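You operate a simulated robot arm through the tools that you are given. There is no shell and no other tool. Be economical: measure what you need, move in short steps, check, and stop when the job is done.

Carry out the task below with a simulated robot arm. There is one attempt and no reset: what you move stays moved.

Task
Seat the draft frame, tare the flat balance and weigh the white-tabbed disc.
Fine: beaker off the pan first; blue frame seated all round; the disc with the white tab ends on the pan at 12 G. Set down upright: small beaker.
Where things are to end (x, y in the base frame): small beaker within 0.06 m of [0.32, 0.35]; disc with the white tab within 0.03 m of [0.55, 0.08].

The check looks at the end state, three seconds after you hand in, the way a careful person would. Anything else that was tipped, shoved, dropped, spilled or broken makes it a failure.

Robot
A 6-joint arm with a two-finger parallel gripper, fixed in place. Base frame: the origin is at the foot of the arm, x ahead of it, y to its left, z up; the work surface is at about z = 0.85. Readings come in m, degrees, newtons and seconds.
With the tool pointing down near the work surface it reaches from about 0.26 to 0.68 m from the base axis. Its first joint turns from -66.0 to 66.0 degrees. Payload 2.9 kg.
Tool frame: the origin (TCP) lies between the finger pads and is the grasp point; the fingertips stand 0.03 m ahead of it; z points along the fingers, y is the line along which they close. Largest opening 0.11 m; finger width 0.02, thickness 0.01; the body of the gripper, 0.048 by 0.112 m, starts 0.055 m behind the TCP.
Orientation is told as [roll, pitch, yaw] about the base's x, y, z axes, in that order, counted from this pose: with the fingers straight down and closing along the base's y, the tool's x points along the base's -x, its y along +y and its z along -z.

Tools
- The arm moves only by the tool arm_command. Its argument "increments" is a list of rows, each a list of 7 numbers: the shift along the base's x, y, z in units of 100 mm (1.0 is 100 mm), then the turn, a rotation vector about the base's x, y, z in units of 180 degrees (1.0 is 180 degrees), then the opening, from 0 (shut) to 1 (fully open). In form: [[tx, ty, tz, wx, wy, wz, claw], ...]. A call has 1 to 8 rows; each row is the pose to reach, as a shift and turn from the pose commanded when the call began. A call with a number of a shift or a turn outside -1 to 1 is refused whole. Rows are played at 5 a second. More than 0.05 m and 8.6 degrees between two rows, or a gripper value outside its range, and nothing of the call is played. A pose out of reach is approached as far as the arm can. The call stops where the force on the tool passes 40 N (or 10 N more than at its start, if that is more) or the arm is blocked; 0.2 s more then pass. The fingers move at their own pace (about 0.108 m/s each) and stop on an object; they squeeze with about 23 N. The grip force told is the motor's: it shows also when the fingers shut on nothing. Time passes only in rows, and 0.2 s behind the last, so rows that repeat a pose let the fingers close. The reply holds the time, the measured pose of the TCP, the force on the tool along the base axes, the opening and the grip force, in the units named above and with some noise, with the torque about the TCP (base axes, N m) and any sound that the robot's microphone picked up.
- Cameras (640 x 400 px; columns grow to the right, rows downward): "scene" is fixed at [0.0707, 0.4366, 1.3688]; the picture's right is [-0.78, -0.63, 0.00], its down [-0.45, 0.55, -0.71] and it looks along [0.45, -0.55, -0.71] (base axes); focal length 214 px, centre (320, 200). "wrist" rides on the gripper at [0.072, 0.017, -0.103] in the tool frame; the picture's right is [-0.23, 0.97, 0.00], its down [-0.76, -0.18, -0.62] and it looks along [-0.61, -0.14, 0.78] (tool axes); focal length 222 px, centre (320, 200). There is no depth. A picture from a camera that has moved, and an enlarged one, comes with that camera's place and axes in the base frame and with its lens.
- snapshot(camera): a new picture of that camera. No time passes.
- close_up(camera, box): a new picture of the part [left, top, right, bottom] of that camera's present view, enlarged. No time passes.
- sign_off(): hands the job in; it is judged then, once.

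Go step by step. Nothing tells you positions but the pictures and the camera data: compare them with the known pose of the tool, close in by small moves and look again before you grip or let go. The budget is 120 turns and 64 pictures, counting those below and the enlarged ones. Unless the task says otherwise, let go and move clear before handing in, and close with one line.

The tools are called after "Call:" by a JSON object that holds its "api" and its "payload". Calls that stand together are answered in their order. arm_command: Moves the arm, as the interface text tells. Its arguments: {"type":"object","properties":{"increments":{"type":"array","items":{"type":"array","items":{"type":"number"}}}},"required":["increments"]} The other tools are called the same way: snapshot (camera) takes a picture; close_up (camera, box) takes an enlarged picture of a part of a camera's view; sign_off () hands the job in.

At the start:

```text
clock: 0.0
position: [0.3579, 0.2856, 1.2278]
tcp_rot: [0.0, -0.1, 0.0]
ft_force: [0.1, 0.9, -0.2]
torque: [-0.02, 0.0, -0.02]
opening: 0.1101
grip_force: 0.0
```

scene: 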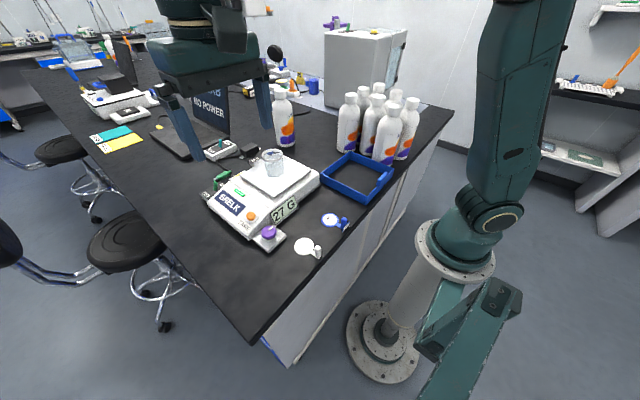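
wrist: 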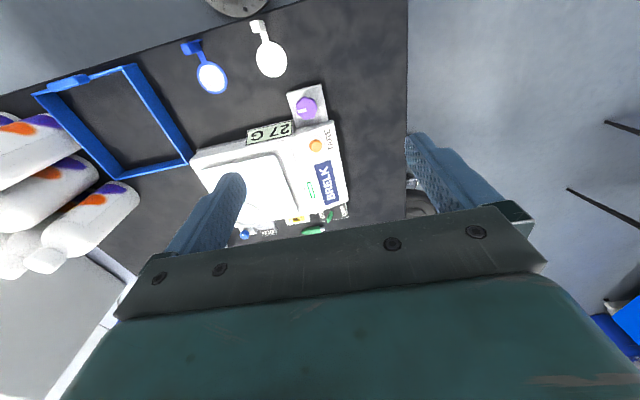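

I see a balance reading 27 G with a small beaker on its pan, a blue frame beside it on the bench, and two tabbed discs (white and blue) near the front edge. I'll look closer before moving.

Call:
{"api": "close_up", "payload": {"camera": "scene", "box": [190, 130, 350, 260]}}

Call:
{"api": "close_up", "payload": {"camera": "scene", "box": [300, 70, 430, 220]}}

Call:
{"api": "close_up", "payload": {"camera": "wrist", "box": [20, 0, 380, 240]}}

```text
3.08 times, centred on (270, 195) of scene
camera zoom: at [0.0707, 0.4366, 1.3688], right [-0.78, -0.63, 0.0], down [-0.45, 0.55, -0.71], along [0.45, -0.55, -0.71], focal length 660 px, centre (474, 215)
```

zoom: 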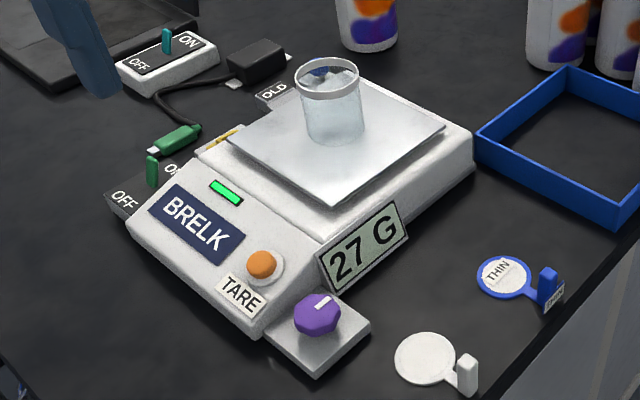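

```text
2.67 times, centred on (365, 145) of scene
camera zoom: at [0.0707, 0.4366, 1.3688], right [-0.78, -0.63, 0.0], down [-0.45, 0.55, -0.71], along [0.45, -0.55, -0.71], focal length 572 px, centre (200, 347)
```

zoom: 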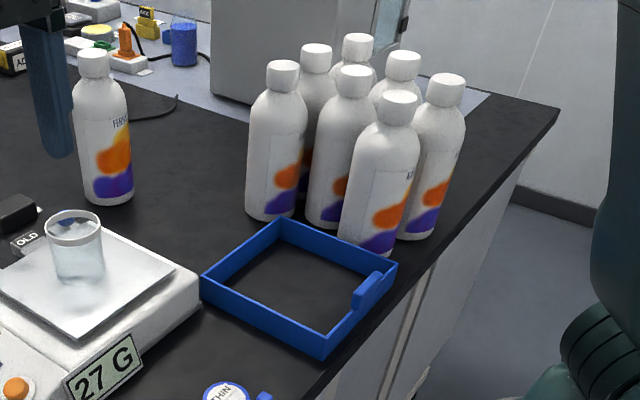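

```text
1.67 times, centred on (200, 120) of wrist
camera zoom: at [0.2846, 0.3044, 1.3298], right [0.23, 0.97, 0.0], down [0.76, -0.18, 0.62], along [0.61, -0.14, -0.78], focal length 370 px, centre (520, 333)
```

zoom: 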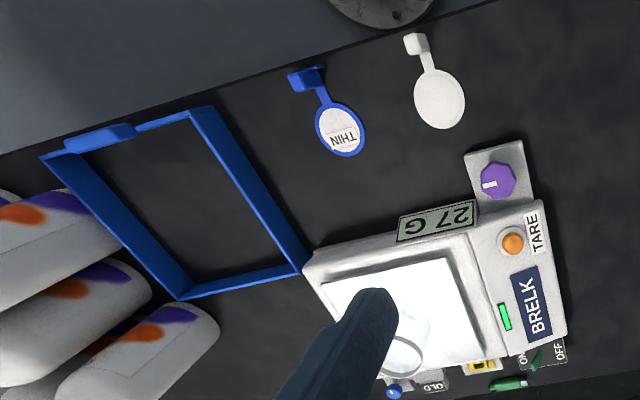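

The beaker stands near (0.556, 0.083) on the pan at z≈0.92. The frame is centred near (0.37, -0.15) with its handle on the near side, and the white disc is at about (0.317, 0.206). I'll move over the beaker first.

Call:
{"api": "arm_command", "payload": {"increments": [[0.25, -0.25, -0.2, 0, 0, 0, 1], [0.5, -0.5, -0.4, 0, 0, 0, 1], [0.75, -0.75, -0.6, 0, 0, 0, 1], [1, -1, -0.8, 0, 0, 0, 1]]}}

Call:
{"api": "arm_command", "payload": {"increments": [[0.25, -0.25, -0.1, 0, 0, 0, 1], [0.5, -0.5, -0.2, 0, 0, 0, 1], [0.75, -0.75, -0.3, 0, 0, 0, 1], [0.98, -1, -0.4, 0, 0, 0, 1]]}}

Call:
{"api": "snapshot", "payload": {"camera": "wrist"}}

Call:
{"api": "close_up", "payload": {"camera": "scene", "box": [190, 80, 350, 260]}}

```text
clock: 1.0
position: [0.4586, 0.1878, 1.1468]
tcp_rot: [-0.1, -0.1, 0.0]
ft_force: [0.3, -0.1, -0.1]
torque: [-0.01, 0.03, 0.02]
opening: 0.1099
grip_force: 0.0
```

```text
clock: 2.0
position: [0.5573, 0.0866, 1.1073]
tcp_rot: [0.1, 0.0, -0.1]
ft_force: [0.9, -0.7, -0.7]
torque: [0.01, 0.0, -0.01]
opening: 0.1101
grip_force: 0.1
```

```text
58 pictures are left
camera wrist: at [0.4833, 0.1037, 1.2099], right [0.23, 0.97, 0.0], down [0.76, -0.18, 0.62], along [0.61, -0.14, -0.78], focal length 222 px, centre (320, 200)
```

wrist: 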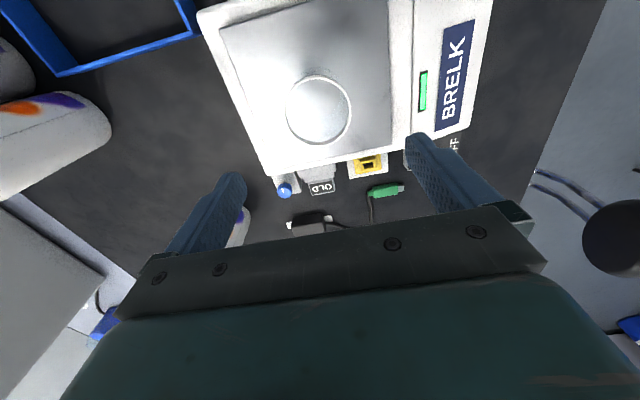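

```text
2.22 times, centred on (270, 170) of scene
camera zoom: at [0.0706, 0.4366, 1.3688], right [-0.78, -0.63, 0.0], down [-0.45, 0.55, -0.71], along [0.45, -0.55, -0.71], focal length 477 px, centre (431, 267)
```

zoom: 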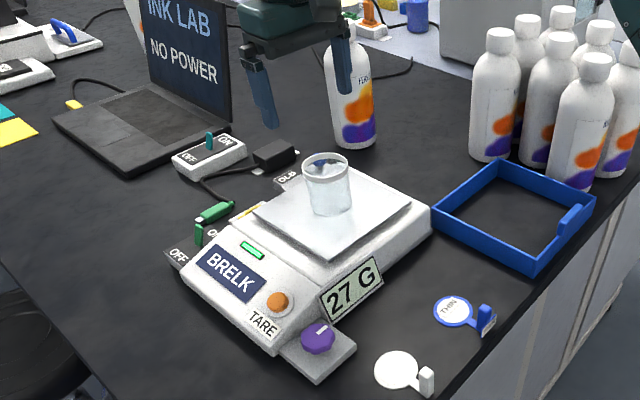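

The beaker's axis comes out at about (0.551, 0.087). I'm descending around it with the fingers open.

Call:
{"api": "arm_command", "payload": {"increments": [[-0.05, 0, -0.35, 0, 0, 0, 1], [-0.05, 0, -0.7, 0, 0, 0, 1], [-0.05, 0, -0.95, 0, 0, 0, 1]]}}

Call:
{"api": "snapshot", "payload": {"camera": "wrist"}}

Call:
{"api": "close_up", "payload": {"camera": "scene", "box": [210, 100, 340, 210]}}

```text
clock: 2.8
position: [0.5516, 0.0865, 1.0121]
tcp_rot: [0.0, 0.1, -0.1]
ft_force: [0.0, 0.0, 0.0]
torque: [-0.02, -0.03, 0.04]
opening: 0.1103
grip_force: 0.0
```

```text
56 pictures are left
camera wrist: at [0.4779, 0.1047, 1.114], right [0.23, 0.97, 0.0], down [0.76, -0.18, 0.62], along [0.61, -0.14, -0.78], focal length 222 px, centre (320, 200)
```

wrist: 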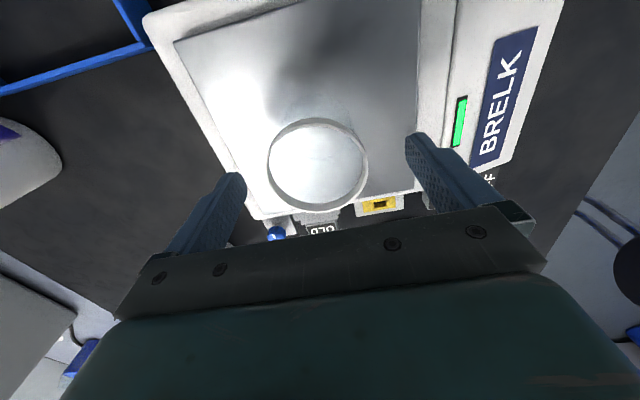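

```text
3.64 times, centred on (275, 155) of scene
camera zoom: at [0.0707, 0.4366, 1.3688], right [-0.78, -0.63, 0.0], down [-0.45, 0.55, -0.71], along [0.45, -0.55, -0.71], focal length 780 px, centre (484, 364)
```

zoom: 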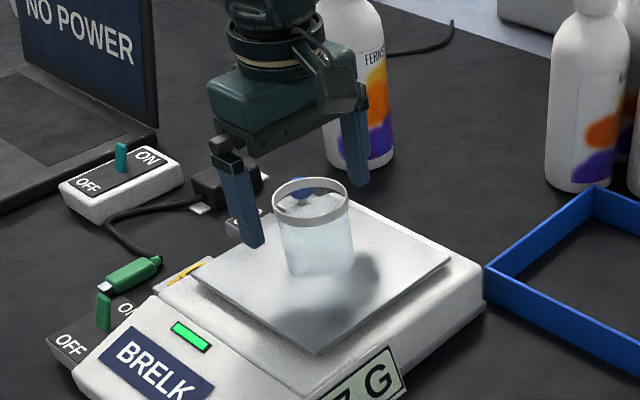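

The beaker (about 65 mm across) is centred between the fingers. I'm going down to grip height and closing.

Call:
{"api": "arm_command", "payload": {"increments": [[0, 0.02, -0.25, 0, 0, 0, 1], [0, 0.02, -0.48, 0, 0, 0, 1], [0, 0.02, -0.48, 0, 0, 0, 0.7], [0, 0.02, -0.48, 0, 0, 0, 0.5], [0, 0.02, -0.48, 0, 0, 0, 0.4], [0, 0.02, -0.48, 0, 0, 0, 0.4]]}}

Call:
{"api": "close_up", "payload": {"camera": "scene", "box": [210, 100, 340, 210]}}

```text
clock: 4.2
position: [0.5512, 0.0891, 0.9656]
tcp_rot: [0.0, 0.1, -0.1]
ft_force: [-0.1, -0.3, 0.4]
torque: [0.0, 0.01, -0.02]
opening: 0.0603
grip_force: 23.4
```

```text
3.64 times, centred on (275, 155) of scene
camera zoom: at [0.0707, 0.4366, 1.3688], right [-0.78, -0.63, 0.0], down [-0.45, 0.55, -0.71], along [0.45, -0.55, -0.71], focal length 780 px, centre (484, 364)
```

zoom: 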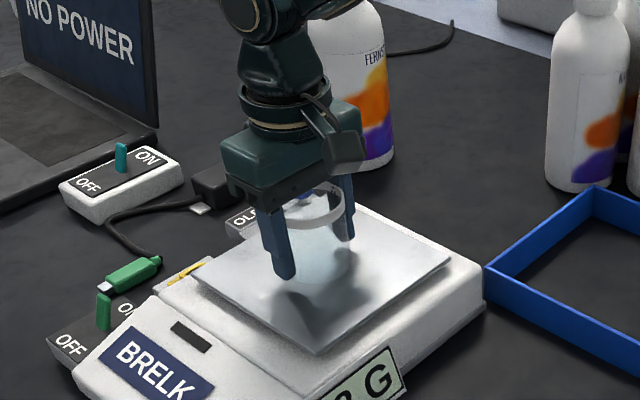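

The beaker is held (60 mm). Now I'll lift it straight up and carry it level towards (0.32, 0.35).

Call:
{"api": "arm_command", "payload": {"increments": [[0, 0, 0.2, 0, 0, 0, 0.4], [0, 0, 0.5, 0, 0, 0, 0.4], [0, 0, 0.8, 0, 0, 0, 0.4], [0, 0, 0.9, 0, 0, 0, 0.4]]}}

Call:
{"api": "arm_command", "payload": {"increments": [[-0.2, 0.2, 0, 0, 0, 0, 0.4], [-0.4, 0.4, 0, 0, 0, 0, 0.4], [-0.6, 0.6, 0, 0, 0, 0, 0.4], [-0.8, 0.8, 0, 0, 0, 0, 0.4], [-1, 1, 0, 0, 0, 0, 0.4]]}}

Call:
{"api": "arm_command", "payload": {"increments": [[-0.2, 0.2, 0, 0, 0, 0, 0.4], [-0.4, 0.4, 0, 0, 0, 0, 0.4], [-0.6, 0.6, 0, 0, 0, 0, 0.4], [-0.8, 0.8, 0, 0, 0, 0, 0.4], [-1, 1, 0, 0, 0, 0, 0.4]]}}

Call:
{"api": "arm_command", "payload": {"increments": [[-0.15, 0.3, 0, 0, 0, 0, 0.4], [-0.3, 0.6, 0, 0, 0, 0, 0.4], [-0.3, 0.6, -0.4, 0, 0, 0, 0.4], [-0.3, 0.6, -0.8, 0, 0, 0, 0.4]]}}

Call:
{"api": "snapshot", "payload": {"camera": "scene"}}

```text
clock: 5.2
position: [0.5507, 0.0884, 1.0553]
tcp_rot: [-0.1, 0.0, -0.1]
ft_force: [-0.4, 0.3, -0.1]
torque: [-0.02, 0.0, 0.01]
opening: 0.0604
grip_force: 23.3
```

```text
clock: 6.4
position: [0.4504, 0.1884, 1.0552]
tcp_rot: [0.1, 0.0, 0.0]
ft_force: [0.2, 0.5, 1.0]
torque: [-0.01, -0.03, 0.01]
opening: 0.0602
grip_force: 23.1
```

```text
clock: 7.6
position: [0.3489, 0.288, 1.0549]
tcp_rot: [0.0, 0.1, -0.1]
ft_force: [0.2, 0.8, -0.3]
torque: [0.02, -0.02, 0.01]
opening: 0.0602
grip_force: 23.0
```

```text
clock: 8.6
position: [0.3205, 0.3483, 0.9762]
tcp_rot: [0.0, 0.0, 0.0]
ft_force: [0.9, 0.4, -0.6]
torque: [0.0, -0.01, 0.01]
opening: 0.0604
grip_force: 23.3
```

```text
53 pictures are left
```

scene: 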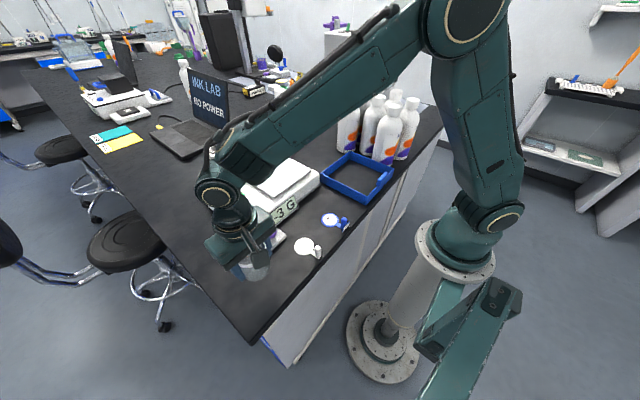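

The beaker hangs over clear bench at (0.32, 0.35). I'll lower it gently until the force shows contact.

Call:
{"api": "arm_command", "payload": {"increments": [[0, 0, -0.3, 0, 0, 0, 0.4], [0, 0, -0.6, 0, 0, 0, 0.4], [0, 0, -0.7, 0, 0, 0, 0.4]]}}

Call:
{"api": "close_up", "payload": {"camera": "scene", "box": [190, 180, 350, 310]}}

```text
clock: 9.4
position: [0.3209, 0.3486, 0.9067]
tcp_rot: [-0.1, 0.0, 0.0]
ft_force: [-0.2, 0.3, -1.1]
torque: [-0.02, 0.01, -0.01]
opening: 0.0605
grip_force: 23.4
```

```text
3.08 times, centred on (270, 245) of scene
camera zoom: at [0.0707, 0.4366, 1.3688], right [-0.78, -0.63, 0.0], down [-0.45, 0.55, -0.71], along [0.45, -0.55, -0.71], focal length 660 px, centre (474, 62)
```

zoom: 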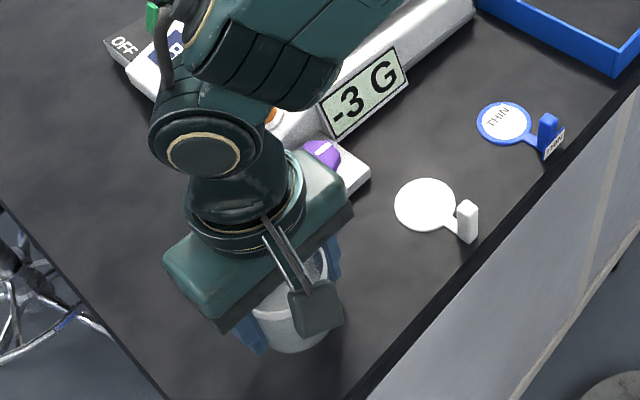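

The balance now reads -3 G with the beaker off. I'm creeping down the last millimetres.

Call:
{"api": "arm_command", "payload": {"increments": [[0, 0, -0.03, 0, 0, 0, 0.4], [0, 0, -0.06, 0, 0, 0, 0.4], [0, 0, -0.08, 0, 0, 0, 0.4], [0, 0, -0.08, 0, 0, 0, 0.4]]}}

```text
clock: 10.4
position: [0.3203, 0.3478, 0.897]
tcp_rot: [0.0, 0.0, 0.0]
ft_force: [-0.5, -0.7, -0.1]
torque: [0.01, -0.03, 0.03]
opening: 0.0604
grip_force: 22.6
```

Call:
{"api": "arm_command", "payload": {"increments": [[0, 0, -0.02, 0, 0, 0, 0.4], [0, 0, -0.04, 0, 0, 0, 0.4], [0, 0, -0.04, 0, 0, 0, 0.4]]}}

```text
clock: 11.2
position: [0.3213, 0.3487, 0.893]
tcp_rot: [0.0, 0.0, -0.1]
ft_force: [0.2, -0.3, -0.3]
torque: [-0.01, 0.0, 0.02]
opening: 0.0605
grip_force: 23.1
```

No contact yet at TCP 0.893, so I'll keep creeping in 1–2 mm steps.

Call:
{"api": "arm_command", "payload": {"increments": [[0, 0, -0.015, 0, 0, 0, 0.4], [0, 0, -0.03, 0, 0, 0, 0.4], [0, 0, -0.03, 0, 0, 0, 0.4]]}}

Call:
{"api": "snapshot", "payload": {"camera": "wrist"}}

```text
clock: 12.0
position: [0.3205, 0.3485, 0.8903]
tcp_rot: [0.0, 0.0, 0.0]
ft_force: [-0.1, 0.9, 0.4]
torque: [0.01, -0.01, -0.02]
opening: 0.0601
grip_force: 22.8
```

```text
51 pictures are left
camera wrist: at [0.2476, 0.3662, 0.9922], right [0.23, 0.97, 0.0], down [0.76, -0.18, 0.62], along [0.61, -0.14, -0.78], focal length 222 px, centre (320, 200)
```

wrist: 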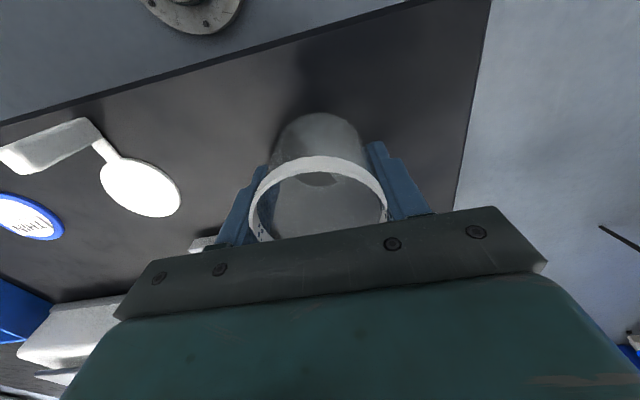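

Call:
{"api": "arm_command", "payload": {"increments": [[0, 0, -0.015, 0, 0, 0, 0.4], [0, 0, -0.03, 0, 0, 0, 0.4], [0, 0, -0.03, 0, 0, 0, 0.4]]}}

```text
clock: 12.8
position: [0.3219, 0.3491, 0.8881]
tcp_rot: [0.1, -0.1, -0.1]
ft_force: [1.0, -1.1, 11.2]
torque: [-0.22, -0.09, 0.04]
opening: 0.0602
grip_force: 23.1
```

There is a contact force of 11 N, so the beaker stands on the bench (which puts the pan at z≈0.927). I'll ease off slightly, release and rise.

Call:
{"api": "arm_command", "payload": {"increments": [[0, 0, 0.01, 0, 0, 0, 0.4], [0, 0, 0.01, 0, 0, 0, 0.65], [0, 0, 0.01, 0, 0, 0, 0.9], [0, 0, 0.01, 0, 0, 0, 0.9], [0, 0, 0.4, 0, 0, 0, 0.9], [0, 0, 0.8, 0, 0, 0, 0.9]]}}

Call:
{"api": "arm_command", "payload": {"increments": [[0, -0.2, 0.4, 0, 0, 0, 0.9], [0, -0.5, 0.7, 0, 0, 0, 0.9], [0, -0.9, 0.7, 0, 0, 0, 0.9]]}}

Call:
{"api": "snapshot", "payload": {"camera": "scene"}}

Call:
{"api": "snapshot", "payload": {"camera": "wrist"}}

```text
clock: 14.2
position: [0.319, 0.3491, 0.968]
tcp_rot: [0.0, -0.1, -0.1]
ft_force: [0.2, -0.2, 0.4]
torque: [0.02, -0.01, 0.02]
opening: 0.0988
grip_force: 0.1
```

```text
clock: 15.0
position: [0.3204, 0.26, 1.0378]
tcp_rot: [0.0, 0.0, 0.0]
ft_force: [0.8, 0.2, -0.1]
torque: [0.0, -0.02, -0.01]
opening: 0.0993
grip_force: 0.0
```

```text
50 pictures are left
```

scene: 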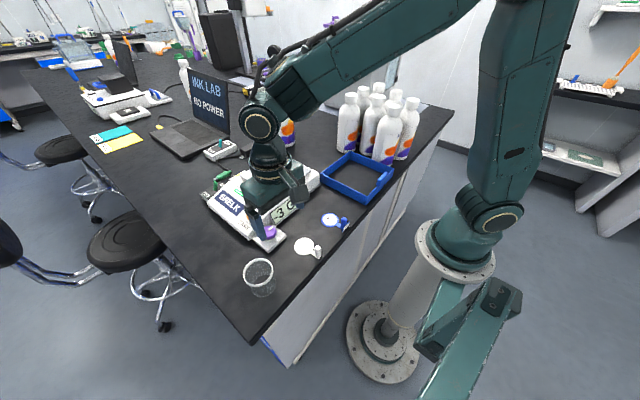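

```text
49 pictures are left
camera wrist: at [0.2475, 0.2768, 1.1393], right [0.23, 0.97, 0.0], down [0.76, -0.18, 0.62], along [0.61, -0.14, -0.78], focal length 222 px, centre (320, 200)
```

wrist: 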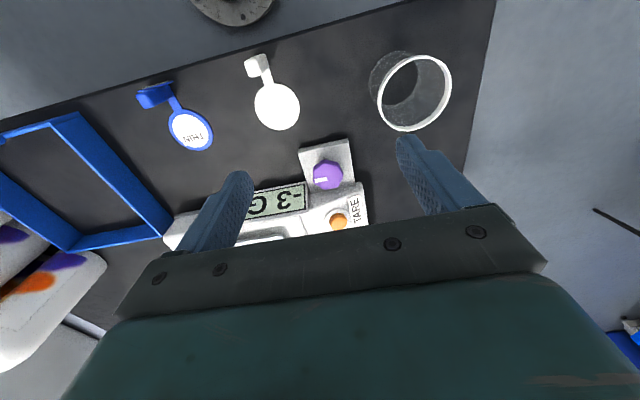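

The beaker stands upright at (0.32, 0.35). Next is the frame: I'm turning the gripper -90° so the fingers close along x, and moving towards the frame handle near (0.27, -0.14).

Call:
{"api": "arm_command", "payload": {"increments": [[0, -0.12, 0, 0, 0, -0.045, 0.6], [0, -0.24, 0, 0, 0, -0.09, 0.6], [0, -0.36, 0, 0, 0, -0.135, 0.6], [0, -0.48, 0, 0, 0, -0.18, 0.6], [0, -0.6, 0, 0, 0, -0.225, 0.6], [0, -0.72, 0, 0, 0, -0.27, 0.6], [0, -0.84, 0, 0, 0, -0.315, 0.6], [0, -1, 0, 0, 0, -0.36, 0.6]]}}

Call:
{"api": "arm_command", "payload": {"increments": [[0, -0.25, 0, 0, 0, -0.035, 0.6], [0, -0.5, 0, 0, 0, -0.07, 0.6], [0, -0.75, 0, 0, 0, -0.105, 0.6], [0, -1, 0, 0, 0, -0.14, 0.6]]}}

Call:
{"api": "arm_command", "payload": {"increments": [[0, -0.3, 0, 0, 0, 0, 0.6], [0, -0.6, 0, 0, 0, 0, 0.6], [0, -0.9, 0, 0, 0, 0, 0.6]]}}

Call:
{"api": "snapshot", "payload": {"camera": "wrist"}}

Call:
{"api": "close_up", "payload": {"camera": "scene", "box": [190, 130, 350, 260]}}

```text
clock: 16.8
position: [0.3206, 0.1588, 1.0368]
tcp_rot: [0.0, 0.0, -65.0]
ft_force: [-1.1, -1.5, -0.2]
torque: [-0.01, 0.01, -0.02]
opening: 0.0661
grip_force: 0.1
```

```text
clock: 17.8
position: [0.3215, 0.0582, 1.0364]
tcp_rot: [0.0, 0.0, -90.1]
ft_force: [0.9, 0.1, -0.3]
torque: [0.0, -0.01, 0.01]
opening: 0.0661
grip_force: 0.1
```

```text
clock: 18.6
position: [0.3208, -0.0321, 1.0379]
tcp_rot: [0.0, 0.0, -90.0]
ft_force: [0.4, 0.5, 0.6]
torque: [0.01, -0.03, 0.0]
opening: 0.0658
grip_force: 0.1
```

```text
48 pictures are left
camera wrist: at [0.3365, 0.0415, 1.1392], right [0.97, -0.23, 0.0], down [-0.18, -0.76, 0.62], along [-0.14, -0.61, -0.78], focal length 222 px, centre (320, 200)
```

wrist: 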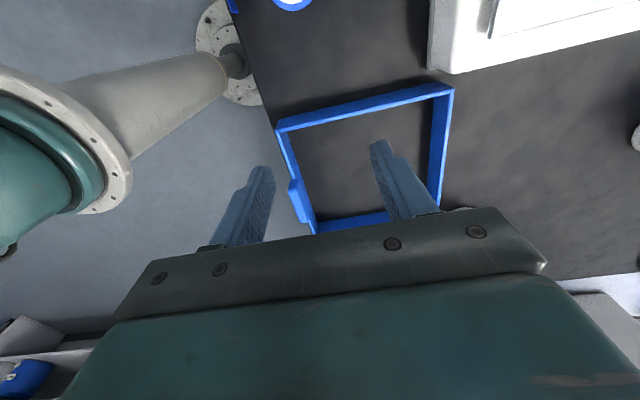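

```text
3.08 times, centred on (270, 195) of scene
camera zoom: at [0.0706, 0.4367, 1.3688], right [-0.78, -0.63, 0.0], down [-0.45, 0.55, -0.71], along [0.45, -0.55, -0.71], focal length 660 px, centre (474, 215)
```

zoom: 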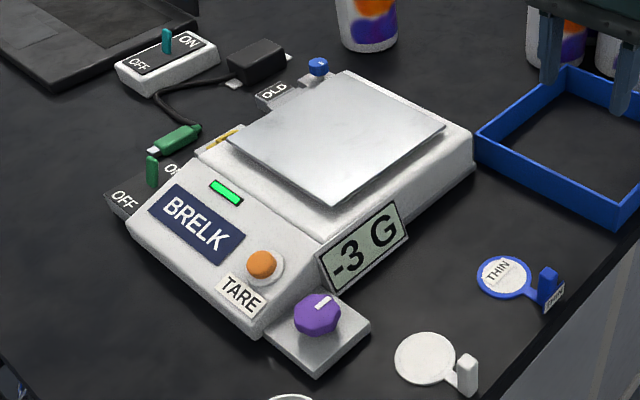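

The frame's handle is about (0.265, -0.139). I'm moving above it and a bit lower for a better view.

Call:
{"api": "arm_command", "payload": {"increments": [[-0.15, -0.3, 0, 0, 0, 0, 0.6], [-0.3, -0.6, 0, 0, 0, 0, 0.6], [-0.4, -0.85, 0, 0, 0, 0, 0.6], [-0.5, -0.95, -0.1, 0, 0, 0, 0.6], [-0.5, -0.95, -0.4, 0, 0, 0, 0.6]]}}

Call:
{"api": "snapshot", "payload": {"camera": "wrist"}}

Call:
{"api": "close_up", "payload": {"camera": "scene", "box": [300, 100, 430, 220]}}

```text
clock: 19.8
position: [0.2698, -0.1259, 0.9979]
tcp_rot: [0.0, 0.1, -90.0]
ft_force: [0.1, -0.8, 0.5]
torque: [0.0, 0.02, 0.0]
opening: 0.0658
grip_force: 0.0
```

```text
46 pictures are left
camera wrist: at [0.2862, -0.0529, 1.0994], right [0.97, -0.23, 0.0], down [-0.18, -0.76, 0.62], along [-0.14, -0.61, -0.78], focal length 222 px, centre (320, 200)
```

wrist: 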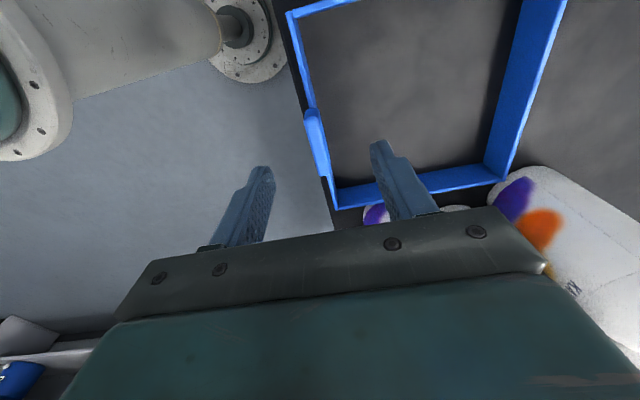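

```text
3.33 times, centred on (365, 160) of scene
camera zoom: at [0.0706, 0.4366, 1.3688], right [-0.78, -0.63, 0.0], down [-0.45, 0.55, -0.71], along [0.45, -0.55, -0.71], focal length 715 px, centre (170, 333)
```

zoom: 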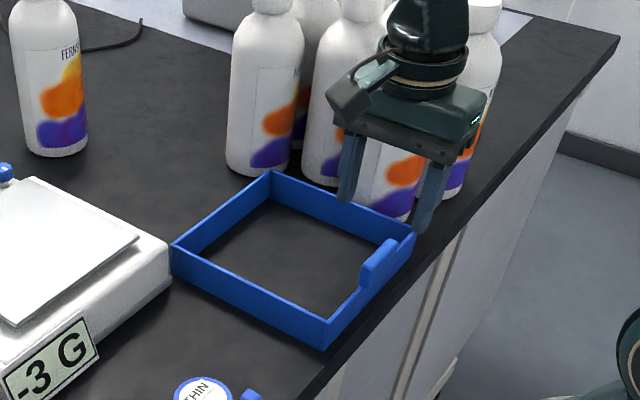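

The handle centre is about (0.264, -0.140), mid-wall, and the frame is square to the axes at about 0.193 m. I need heights, so I'm enlarging the handle and the balance rim.

Call:
{"api": "close_up", "payload": {"camera": "scene", "box": [350, 150, 402, 205]}}

Call:
{"api": "close_up", "payload": {"camera": "scene", "box": [240, 140, 330, 215]}}

```text
7.27 times, centred on (376, 178) of scene
camera zoom: at [0.0706, 0.4366, 1.3688], right [-0.78, -0.63, 0.0], down [-0.45, 0.55, -0.71], along [0.45, -0.55, -0.71], focal length 1560 px, centre (-87, 364)
```

zoom: 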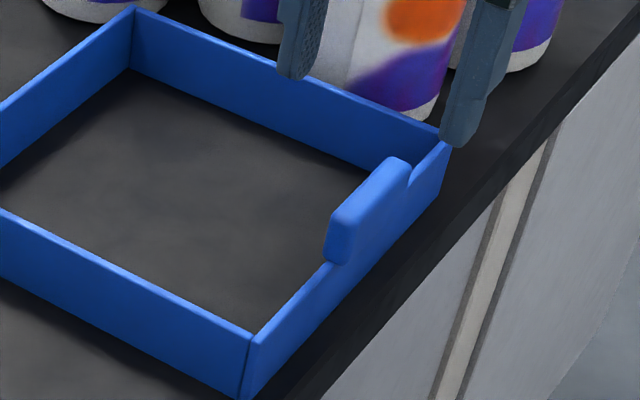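

```text
5.33 times, centred on (285, 178) of scene
camera zoom: at [0.0706, 0.4366, 1.3688], right [-0.78, -0.63, 0.0], down [-0.45, 0.55, -0.71], along [0.45, -0.55, -0.71], focal length 1144 px, centre (507, 320)
```

zoom: 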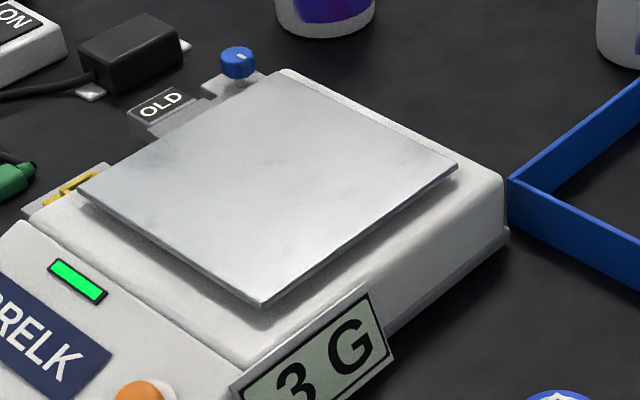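

The wall top is about z 0.889 and the handle top about 0.912; the balance body ledge is about z 0.90 around the pan. I'm descending onto the handle.

Call:
{"api": "arm_command", "payload": {"increments": [[-0.05, -0.16, 0, 0, 0, 0, 0.5], [-0.05, -0.16, -0.3, 0, 0, 0, 0.5], [-0.05, -0.16, -0.55, 0, 0, 0, 0.5]]}}

Call:
{"api": "close_up", "payload": {"camera": "scene", "box": [340, 130, 410, 205]}}

Call:
{"api": "snapshot", "payload": {"camera": "wrist"}}

```text
clock: 20.6
position: [0.2664, -0.1424, 0.9427]
tcp_rot: [0.0, -0.1, -90.0]
ft_force: [-0.2, -0.2, -0.9]
torque: [-0.02, 0.0, -0.02]
opening: 0.055
grip_force: 0.0
```

```text
5.33 times, centred on (375, 168) of scene
camera zoom: at [0.0706, 0.4366, 1.3688], right [-0.78, -0.63, 0.0], down [-0.45, 0.55, -0.71], along [0.45, -0.55, -0.71], focal length 1144 px, centre (27, 373)
```

zoom: 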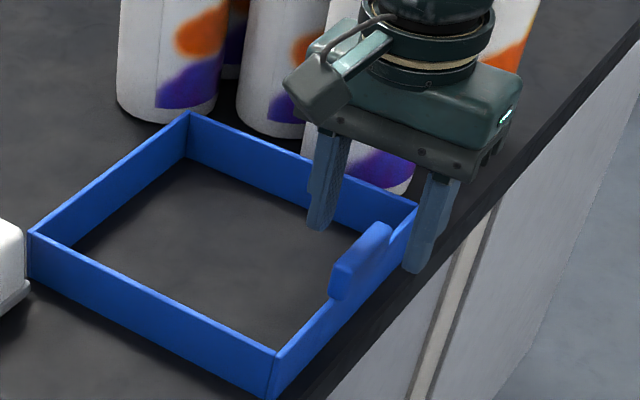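

```text
41 pictures are left
camera wrist: at [0.2814, -0.0694, 1.0442], right [0.97, -0.23, 0.0], down [-0.18, -0.76, 0.62], along [-0.14, -0.61, -0.78], focal length 222 px, centre (320, 200)
```

wrist: 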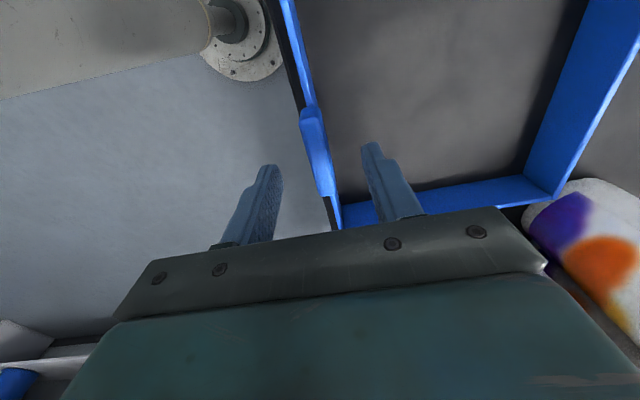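

The handle is between the fingers. I'm descending to z≈0.913 and closing on it.

Call:
{"api": "arm_command", "payload": {"increments": [[-0.02, 0.03, -0.15, 0, 0, 0, 0.5], [-0.02, 0.03, -0.3, 0, 0, 0, 0.5], [-0.02, 0.03, -0.3, 0, 0, 0, 0.25], [-0.02, 0.03, -0.3, 0, 0, 0, 0], [-0.02, 0.03, -0.3, 0, 0, 0, 0], [-0.02, 0.03, -0.3, 0, 0, 0, 0]]}}

Call:
{"api": "close_up", "payload": {"camera": "scene", "box": [340, 130, 410, 205]}}

```text
clock: 22.0
position: [0.2645, -0.1391, 0.9122]
tcp_rot: [-0.1, 0.1, -90.0]
ft_force: [0.3, -0.8, -0.5]
torque: [-0.02, 0.02, 0.0]
opening: 0.0133
grip_force: 22.7
```

```text
5.33 times, centred on (375, 168) of scene
camera zoom: at [0.0707, 0.4366, 1.3688], right [-0.78, -0.63, 0.0], down [-0.45, 0.55, -0.71], along [0.45, -0.55, -0.71], focal length 1144 px, centre (27, 373)
```

zoom: 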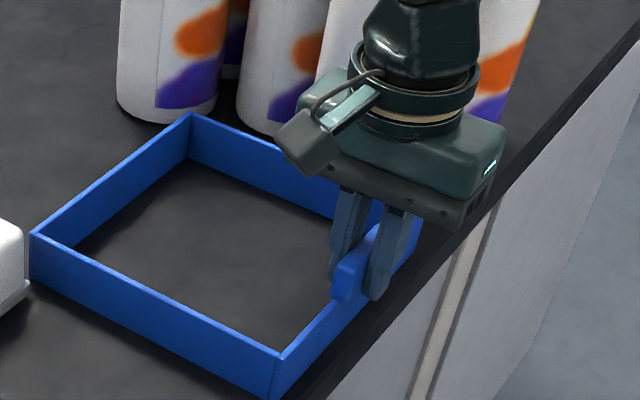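

The handle is gripped (13 mm). I'll lift a little and check whether the frame stays level.

Call:
{"api": "arm_command", "payload": {"increments": [[0, 0, 0.1, 0, 0, 0, 0], [0, 0, 0.3, 0, 0, 0, 0], [0, 0, 0.5, 0, 0, 0, 0], [0, 0, 0.5, 0, 0, 0, 0]]}}

Call:
{"api": "close_up", "payload": {"camera": "scene", "box": [310, 110, 410, 205]}}

```text
clock: 23.0
position: [0.2634, -0.1408, 0.9615]
tcp_rot: [0.0, 0.0, -89.9]
ft_force: [-0.7, 0.3, -0.5]
torque: [-0.04, 0.09, -0.03]
opening: 0.0135
grip_force: 23.2
```

```text
4.21 times, centred on (360, 158) of scene
camera zoom: at [0.0707, 0.4366, 1.3688], right [-0.78, -0.63, 0.0], down [-0.45, 0.55, -0.71], along [0.45, -0.55, -0.71], focal length 903 px, centre (152, 379)
```

zoom: 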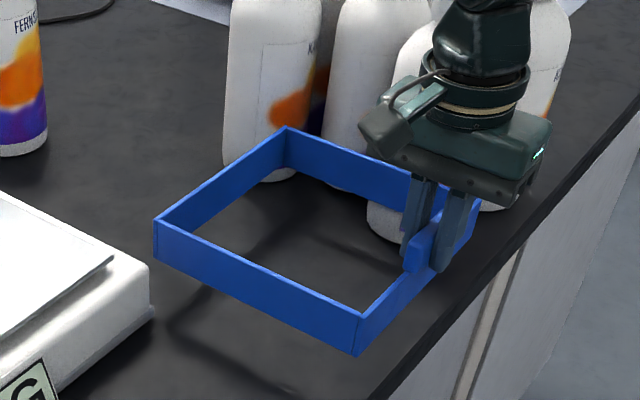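

The frame hangs level. I'm raising it and carrying it over the balance, aiming for TCP about (0.449, 0.088).

Call:
{"api": "arm_command", "payload": {"increments": [[0, 0, 0.3, 0, 0, 0, 0], [0, 0, 0.6, 0, 0, 0, 0], [0.2, 0.2, 0.6, 0, 0, 0, 0], [0.4, 0.4, 0.6, 0, 0, 0, 0], [0.6, 0.6, 0.6, 0, 0, 0, 0], [0.8, 0.8, 0.6, 0, 0, 0, 0], [0.9, 1, 0.6, 0, 0, 0, 0]]}}

Call:
{"api": "arm_command", "payload": {"increments": [[0.2, 0.25, 0, 0, 0, 0, 0], [0.4, 0.5, 0, 0, 0, 0, 0], [0.6, 0.75, 0, 0, 0, 0, 0], [0.8, 1, 0, 0, 0, 0, 0], [0.96, 1, 0, 0, 0, 0, 0]]}}

Call:
{"api": "arm_command", "payload": {"increments": [[0, 0.15, 0, 0, 0, 0, 0], [0, 0.28, 0, 0, 0, 0, 0], [0, 0.28, 0, 0, 0, 0, 0]]}}

Call:
{"api": "snapshot", "payload": {"camera": "wrist"}}

Call:
{"api": "close_up", "payload": {"camera": "scene", "box": [220, 90, 350, 215]}}

```text
clock: 24.6
position: [0.3541, -0.0382, 1.022]
tcp_rot: [0.1, 0.0, -89.9]
ft_force: [0.1, -0.3, -0.6]
torque: [-0.01, 0.03, 0.0]
opening: 0.0134
grip_force: 22.8
```

```text
clock: 25.8
position: [0.4503, 0.0614, 1.0224]
tcp_rot: [-0.2, 0.0, -90.0]
ft_force: [-0.2, -0.3, -0.4]
torque: [0.0, 0.07, 0.03]
opening: 0.0134
grip_force: 22.7
```

```text
clock: 26.6
position: [0.4488, 0.0895, 1.0222]
tcp_rot: [0.0, 0.0, -90.0]
ft_force: [-0.3, -0.3, -0.6]
torque: [0.03, 0.09, -0.04]
opening: 0.0135
grip_force: 22.5
```

```text
38 pictures are left
camera wrist: at [0.4658, 0.1625, 1.1237], right [0.97, -0.23, 0.0], down [-0.18, -0.76, 0.62], along [-0.14, -0.61, -0.78], focal length 222 px, centre (320, 200)
```

wrist: 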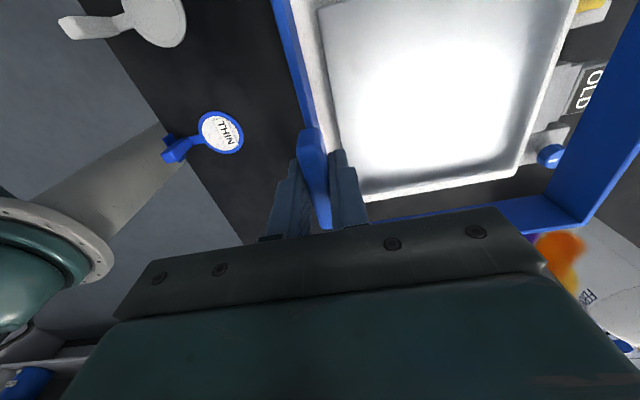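

```text
3.20 times, centred on (285, 152) of scene
camera zoom: at [0.0707, 0.4366, 1.3688], right [-0.78, -0.63, 0.0], down [-0.45, 0.55, -0.71], along [0.45, -0.55, -0.71], focal length 686 px, centre (432, 352)
```

zoom: 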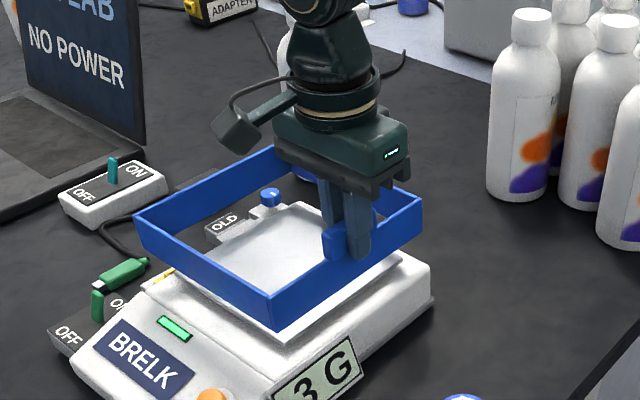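

The frame hovers above the pan. I need a precise pan-versus-frame comparison, so I'm enlarging the wrist view.

Call:
{"api": "close_up", "payload": {"camera": "wrist", "box": [270, 0, 640, 235]}}

```text
1.70 times, centred on (455, 118) of wrist
camera zoom: at [0.4658, 0.1625, 1.1237], right [0.97, -0.23, 0.0], down [-0.18, -0.76, 0.62], along [-0.14, -0.61, -0.78], focal length 378 px, centre (90, 340)
```

zoom: 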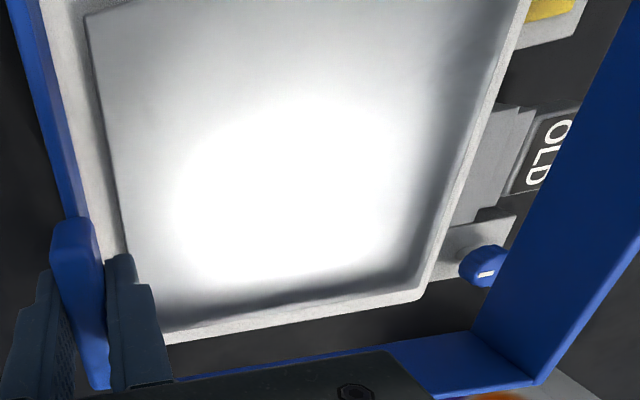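

The pan centre works out at about (0.549, 0.087) and the frame centre about (0.546, 0.087). I'm shifting +3 mm in x and lowering until the frame is just above pan height.

Call:
{"api": "arm_command", "payload": {"increments": [[0.03, -0.02, 0, 0, 0, 0, 0], [0.03, -0.02, -0.15, 0, 0, 0, 0], [0.03, -0.02, -0.27, 0, 0, 0, 0], [0.03, -0.02, -0.27, 0, 0, 0, 0]]}}

Call:
{"api": "close_up", "payload": {"camera": "scene", "box": [225, 120, 335, 215]}}

Call:
{"api": "close_up", "payload": {"camera": "wrist", "box": [270, 0, 640, 235]}}

```text
clock: 27.6
position: [0.4527, 0.0869, 0.9944]
tcp_rot: [-0.1, 0.0, -90.0]
ft_force: [-0.5, 0.3, -1.2]
torque: [-0.03, 0.04, 0.02]
opening: 0.0134
grip_force: 23.0
```

```text
4.21 times, centred on (280, 168) of scene
camera zoom: at [0.0707, 0.4366, 1.3688], right [-0.78, -0.63, 0.0], down [-0.45, 0.55, -0.71], along [0.45, -0.55, -0.71], focal length 903 px, centre (488, 337)
```

zoom: 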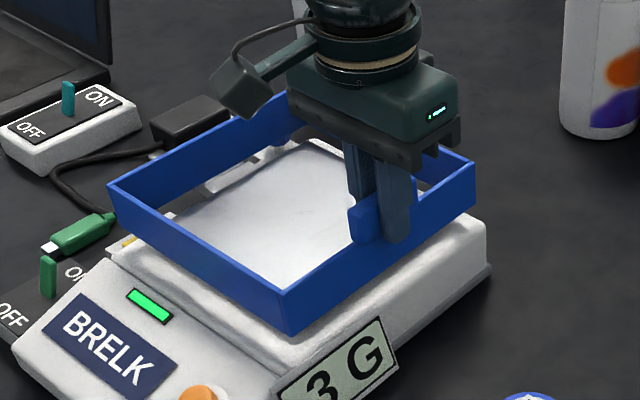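

```text
1.70 times, centred on (455, 118) of wrist
camera zoom: at [0.4684, 0.1598, 1.0968], right [0.97, -0.23, 0.0], down [-0.18, -0.76, 0.62], along [-0.14, -0.61, -0.78], focal length 378 px, centre (90, 340)
```

zoom: 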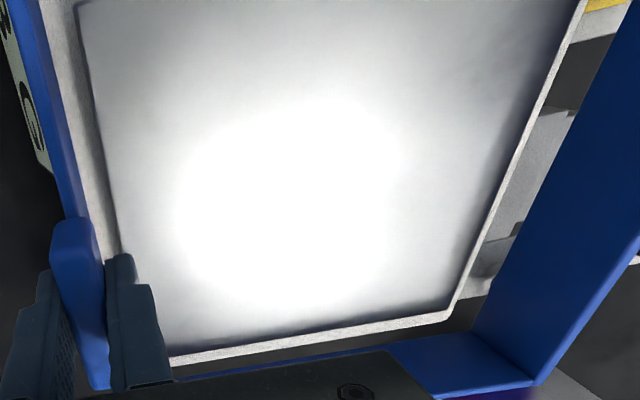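

The frame is centred around the pan in both views. I'm lowering towards the ledge in small steps, watching the force.

Call:
{"api": "arm_command", "payload": {"increments": [[0, 0, -0.08, 0, 0, 0, 0], [0, 0, -0.16, 0, 0, 0, 0], [0, 0, -0.22, 0, 0, 0, 0], [0, 0, -0.26, 0, 0, 0, 0], [0, 0, -0.26, 0, 0, 0, 0]]}}

Call:
{"api": "close_up", "payload": {"camera": "scene", "box": [225, 120, 335, 215]}}

```text
clock: 28.8
position: [0.4524, 0.0856, 0.9695]
tcp_rot: [0.1, 0.0, -90.1]
ft_force: [1.1, -3.8, 14.7]
torque: [0.13, 0.04, 0.0]
opening: 0.0138
grip_force: 22.9
```

```text
4.21 times, centred on (280, 168) of scene
camera zoom: at [0.0705, 0.4365, 1.3688], right [-0.78, -0.63, 0.0], down [-0.45, 0.55, -0.71], along [0.45, -0.55, -0.71], focal length 903 px, centre (488, 337)
```

zoom: 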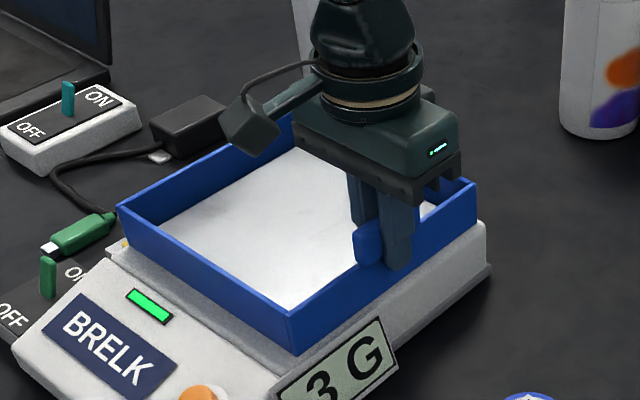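

Contact at about 15 N with the frame bottom near z≈0.907. I'll check whether that is the ledge or something catching.

Call:
{"api": "close_up", "payload": {"camera": "scene", "box": [240, 160, 315, 212]}}

Call:
{"api": "close_up", "payload": {"camera": "wrist", "box": [270, 0, 640, 235]}}

```text
7.69 times, centred on (278, 186) of scene
camera zoom: at [0.0705, 0.4365, 1.3688], right [-0.78, -0.63, 0.0], down [-0.45, 0.55, -0.71], along [0.45, -0.55, -0.71], focal length 1650 px, centre (647, 308)
```

zoom: 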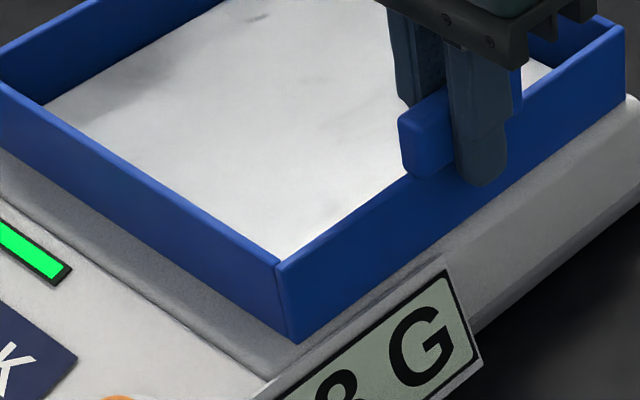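

```text
1.70 times, centred on (455, 118) of wrist
camera zoom: at [0.4688, 0.1595, 1.0715], right [0.97, -0.23, 0.0], down [-0.18, -0.76, 0.62], along [-0.14, -0.61, -0.78], focal length 378 px, centre (90, 340)
```

zoom: 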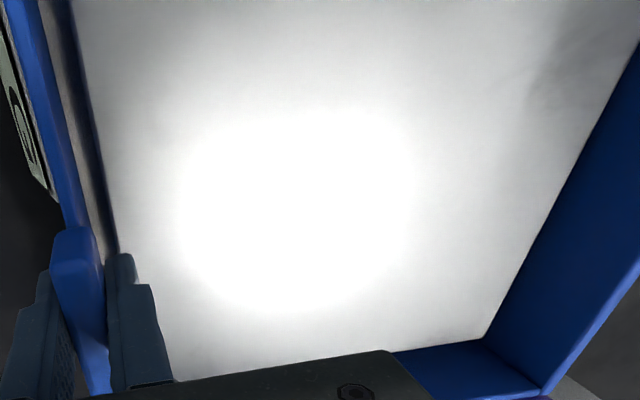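

The frame appears to stand on the ledge. I'll ease off the push, open slightly, and look before leaving.

Call:
{"api": "arm_command", "payload": {"increments": [[0, 0, 0.01, 0, 0, 0, 0], [0, 0, 0.01, 0, 0, 0, 0.15], [0, 0, 0.01, 0, 0, 0, 0.22], [0, 0, 0.01, 0, 0, 0, 0.22]]}}

Call:
{"api": "arm_command", "payload": {"increments": [[0, 0, 0.3, 0, 0, 0, 0.22], [0, 0, 0.7, 0, 0, 0, 0.22], [-0.3, 0, 1, 0, 0, 0, 0.22], [-0.6, -0.3, 1, 0, 0, 0, 0.22], [-0.9, -0.6, 1, 0, 0, 0, 0.22]]}}

Call:
{"api": "close_up", "payload": {"camera": "scene", "box": [205, 130, 335, 245]}}

Call:
{"api": "snapshot", "payload": {"camera": "wrist"}}

```text
clock: 29.8
position: [0.4527, 0.0862, 0.9702]
tcp_rot: [-0.1, 0.0, -90.0]
ft_force: [0.0, -0.8, -1.3]
torque: [0.0, -0.01, 0.03]
opening: 0.0237
grip_force: 0.1
```

```text
clock: 31.0
position: [0.3624, 0.0259, 1.0692]
tcp_rot: [0.0, 0.0, -90.1]
ft_force: [0.7, 0.2, -0.2]
torque: [0.03, 0.0, -0.04]
opening: 0.0245
grip_force: 0.0
```

```text
3.48 times, centred on (270, 188) of scene
camera zoom: at [0.0706, 0.4367, 1.3688], right [-0.78, -0.63, 0.0], down [-0.45, 0.55, -0.71], along [0.45, -0.55, -0.71], focal length 746 px, centre (494, 244)
```

zoom: 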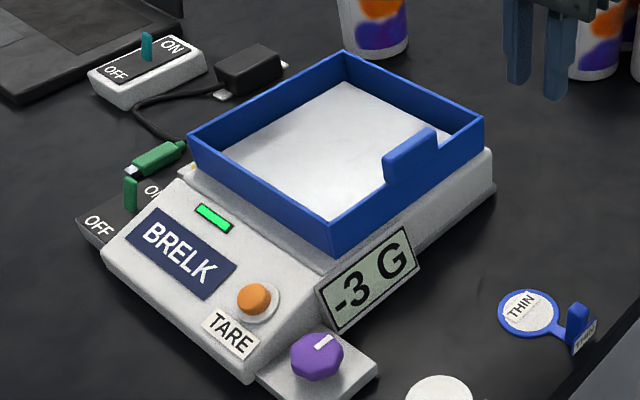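

```text
29 pictures are left
camera wrist: at [0.3783, 0.0994, 1.1714], right [0.97, -0.23, 0.0], down [-0.18, -0.76, 0.62], along [-0.14, -0.61, -0.78], focal length 222 px, centre (320, 200)
```

wrist: 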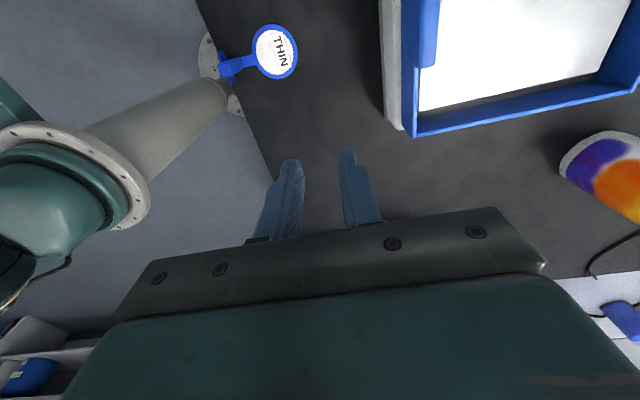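

The frame sits level and the reading is still -3 G, so it isn't touching the pan. I'll verify the seat at both side corners, then tare.

Call:
{"api": "close_up", "payload": {"camera": "scene", "box": [240, 155, 312, 205]}}

Call:
{"api": "close_up", "payload": {"camera": "scene", "box": [205, 185, 285, 250]}}

```text
8.00 times, centred on (276, 180) of scene
camera zoom: at [0.0706, 0.4367, 1.3688], right [-0.78, -0.63, 0.0], down [-0.45, 0.55, -0.71], along [0.45, -0.55, -0.71], focal length 1716 px, centre (672, 360)
```

zoom: 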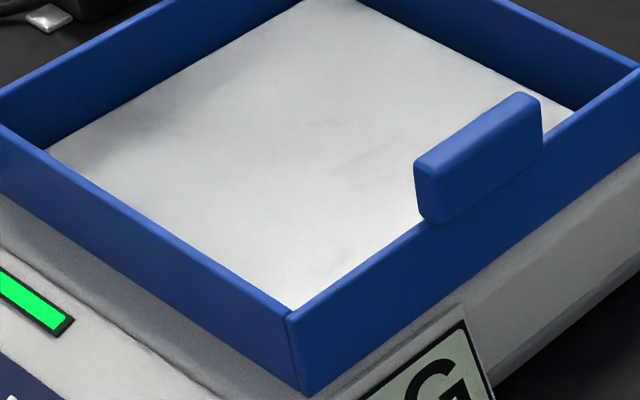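

```text
6.15 times, centred on (245, 218) of scene
camera zoom: at [0.0706, 0.4367, 1.3688], right [-0.78, -0.63, 0.0], down [-0.45, 0.55, -0.71], along [0.45, -0.55, -0.71], focal length 1320 px, centre (782, 92)
```

zoom: 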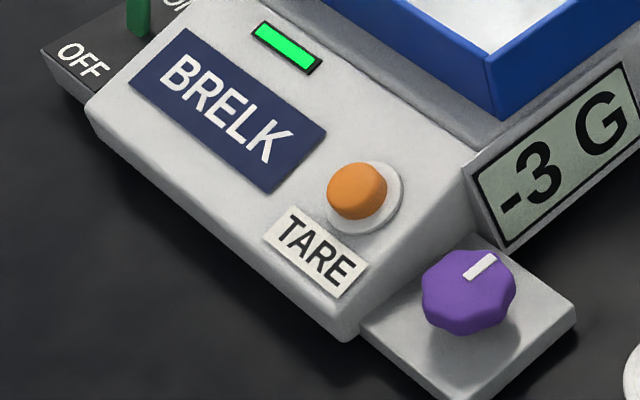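

The frame is seated. Next I'm moving the closed fingers over the orange TARE button, near (0.481, 0.248).

Call:
{"api": "arm_command", "payload": {"increments": [[0.2, 0.4, 0, 0, 0, 0, 0], [0.4, 0.7, 0, 0, 0, 0, 0], [0.6, 1, 0, 0, 0, 0, 0]]}}

Call:
{"api": "arm_command", "payload": {"increments": [[0.2, 0.4, 0, 0, 0, 0, 0], [0.4, 0.8, 0, 0, 0, 0, 0], [0.59, 1, 0, 0, 0, 0, 0]]}}

Call:
{"api": "arm_command", "payload": {"increments": [[0, 0.22, 0, 0, 0, 0, 0], [0, 0.22, -0.4, 0, 0, 0, 0], [0, 0.22, -0.8, 0, 0, 0, 0]]}}

Call:
{"api": "close_up", "payload": {"camera": "scene", "box": [205, 165, 305, 250]}}

Call:
{"api": "snapshot", "payload": {"camera": "wrist"}}

```text
clock: 31.8
position: [0.4227, 0.1266, 1.0698]
tcp_rot: [0.1, 0.0, -90.0]
ft_force: [-0.3, 0.0, -0.1]
torque: [0.0, 0.0, 0.01]
opening: 0.0
grip_force: 23.6
```

```text
clock: 32.6
position: [0.4824, 0.2276, 1.0705]
tcp_rot: [0.0, 0.0, -90.2]
ft_force: [-1.1, 0.8, 0.0]
torque: [0.04, -0.02, 0.02]
opening: 0.0001
grip_force: 23.1
```

```text
clock: 33.4
position: [0.4823, 0.2487, 0.9901]
tcp_rot: [0.0, 0.0, -90.0]
ft_force: [-0.2, 0.6, 0.6]
torque: [0.0, 0.02, -0.01]
opening: 0.0
grip_force: 23.4
```

```text
4.71 times, centred on (255, 208) of scene
camera zoom: at [0.0707, 0.4366, 1.3688], right [-0.78, -0.63, 0.0], down [-0.45, 0.55, -0.71], along [0.45, -0.55, -0.71], focal length 1009 px, centre (626, 165)
```

zoom: 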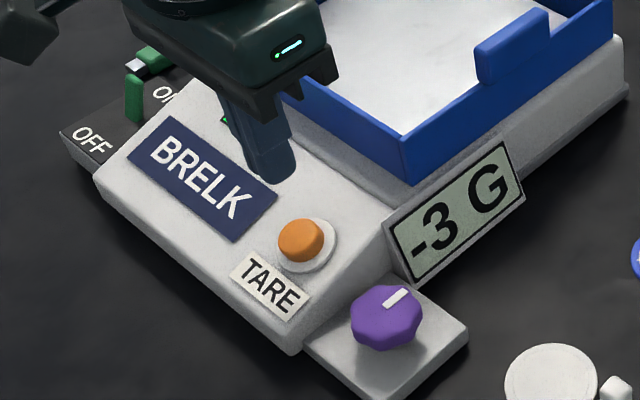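

```text
25 pictures are left
camera wrist: at [0.4978, 0.3225, 1.0909], right [0.97, -0.23, 0.0], down [-0.18, -0.76, 0.62], along [-0.14, -0.61, -0.78], focal length 222 px, centre (320, 200)
```

wrist: 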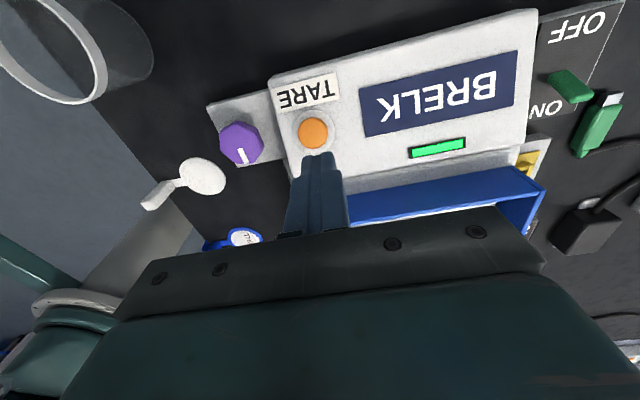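

Triangulating both views, the button top is at about (0.475, 0.250, 0.907). I'm aligning and lowering to just above it.

Call:
{"api": "arm_command", "payload": {"increments": [[-0.07, 0.015, 0, 0, 0, 0, 0], [-0.07, 0.015, -0.3, 0, 0, 0, 0], [-0.07, 0.015, -0.46, 0, 0, 0, 0]]}}

Call:
{"api": "close_up", "payload": {"camera": "scene", "box": [215, 175, 305, 245]}}

```text
clock: 34.2
position: [0.4756, 0.2497, 0.9448]
tcp_rot: [0.0, 0.0, -90.1]
ft_force: [-0.3, -1.5, 1.5]
torque: [-0.02, 0.02, -0.01]
opening: 0.0001
grip_force: 23.1
```

```text
5.71 times, centred on (260, 210) of scene
camera zoom: at [0.0706, 0.4366, 1.3688], right [-0.78, -0.63, 0.0], down [-0.45, 0.55, -0.71], along [0.45, -0.55, -0.71], focal length 1226 px, centre (663, 143)
```

zoom: 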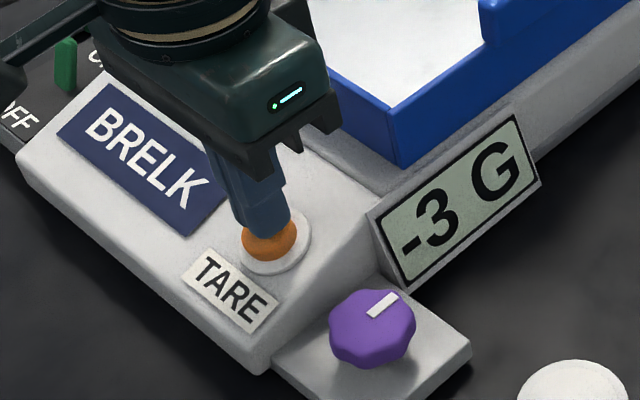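

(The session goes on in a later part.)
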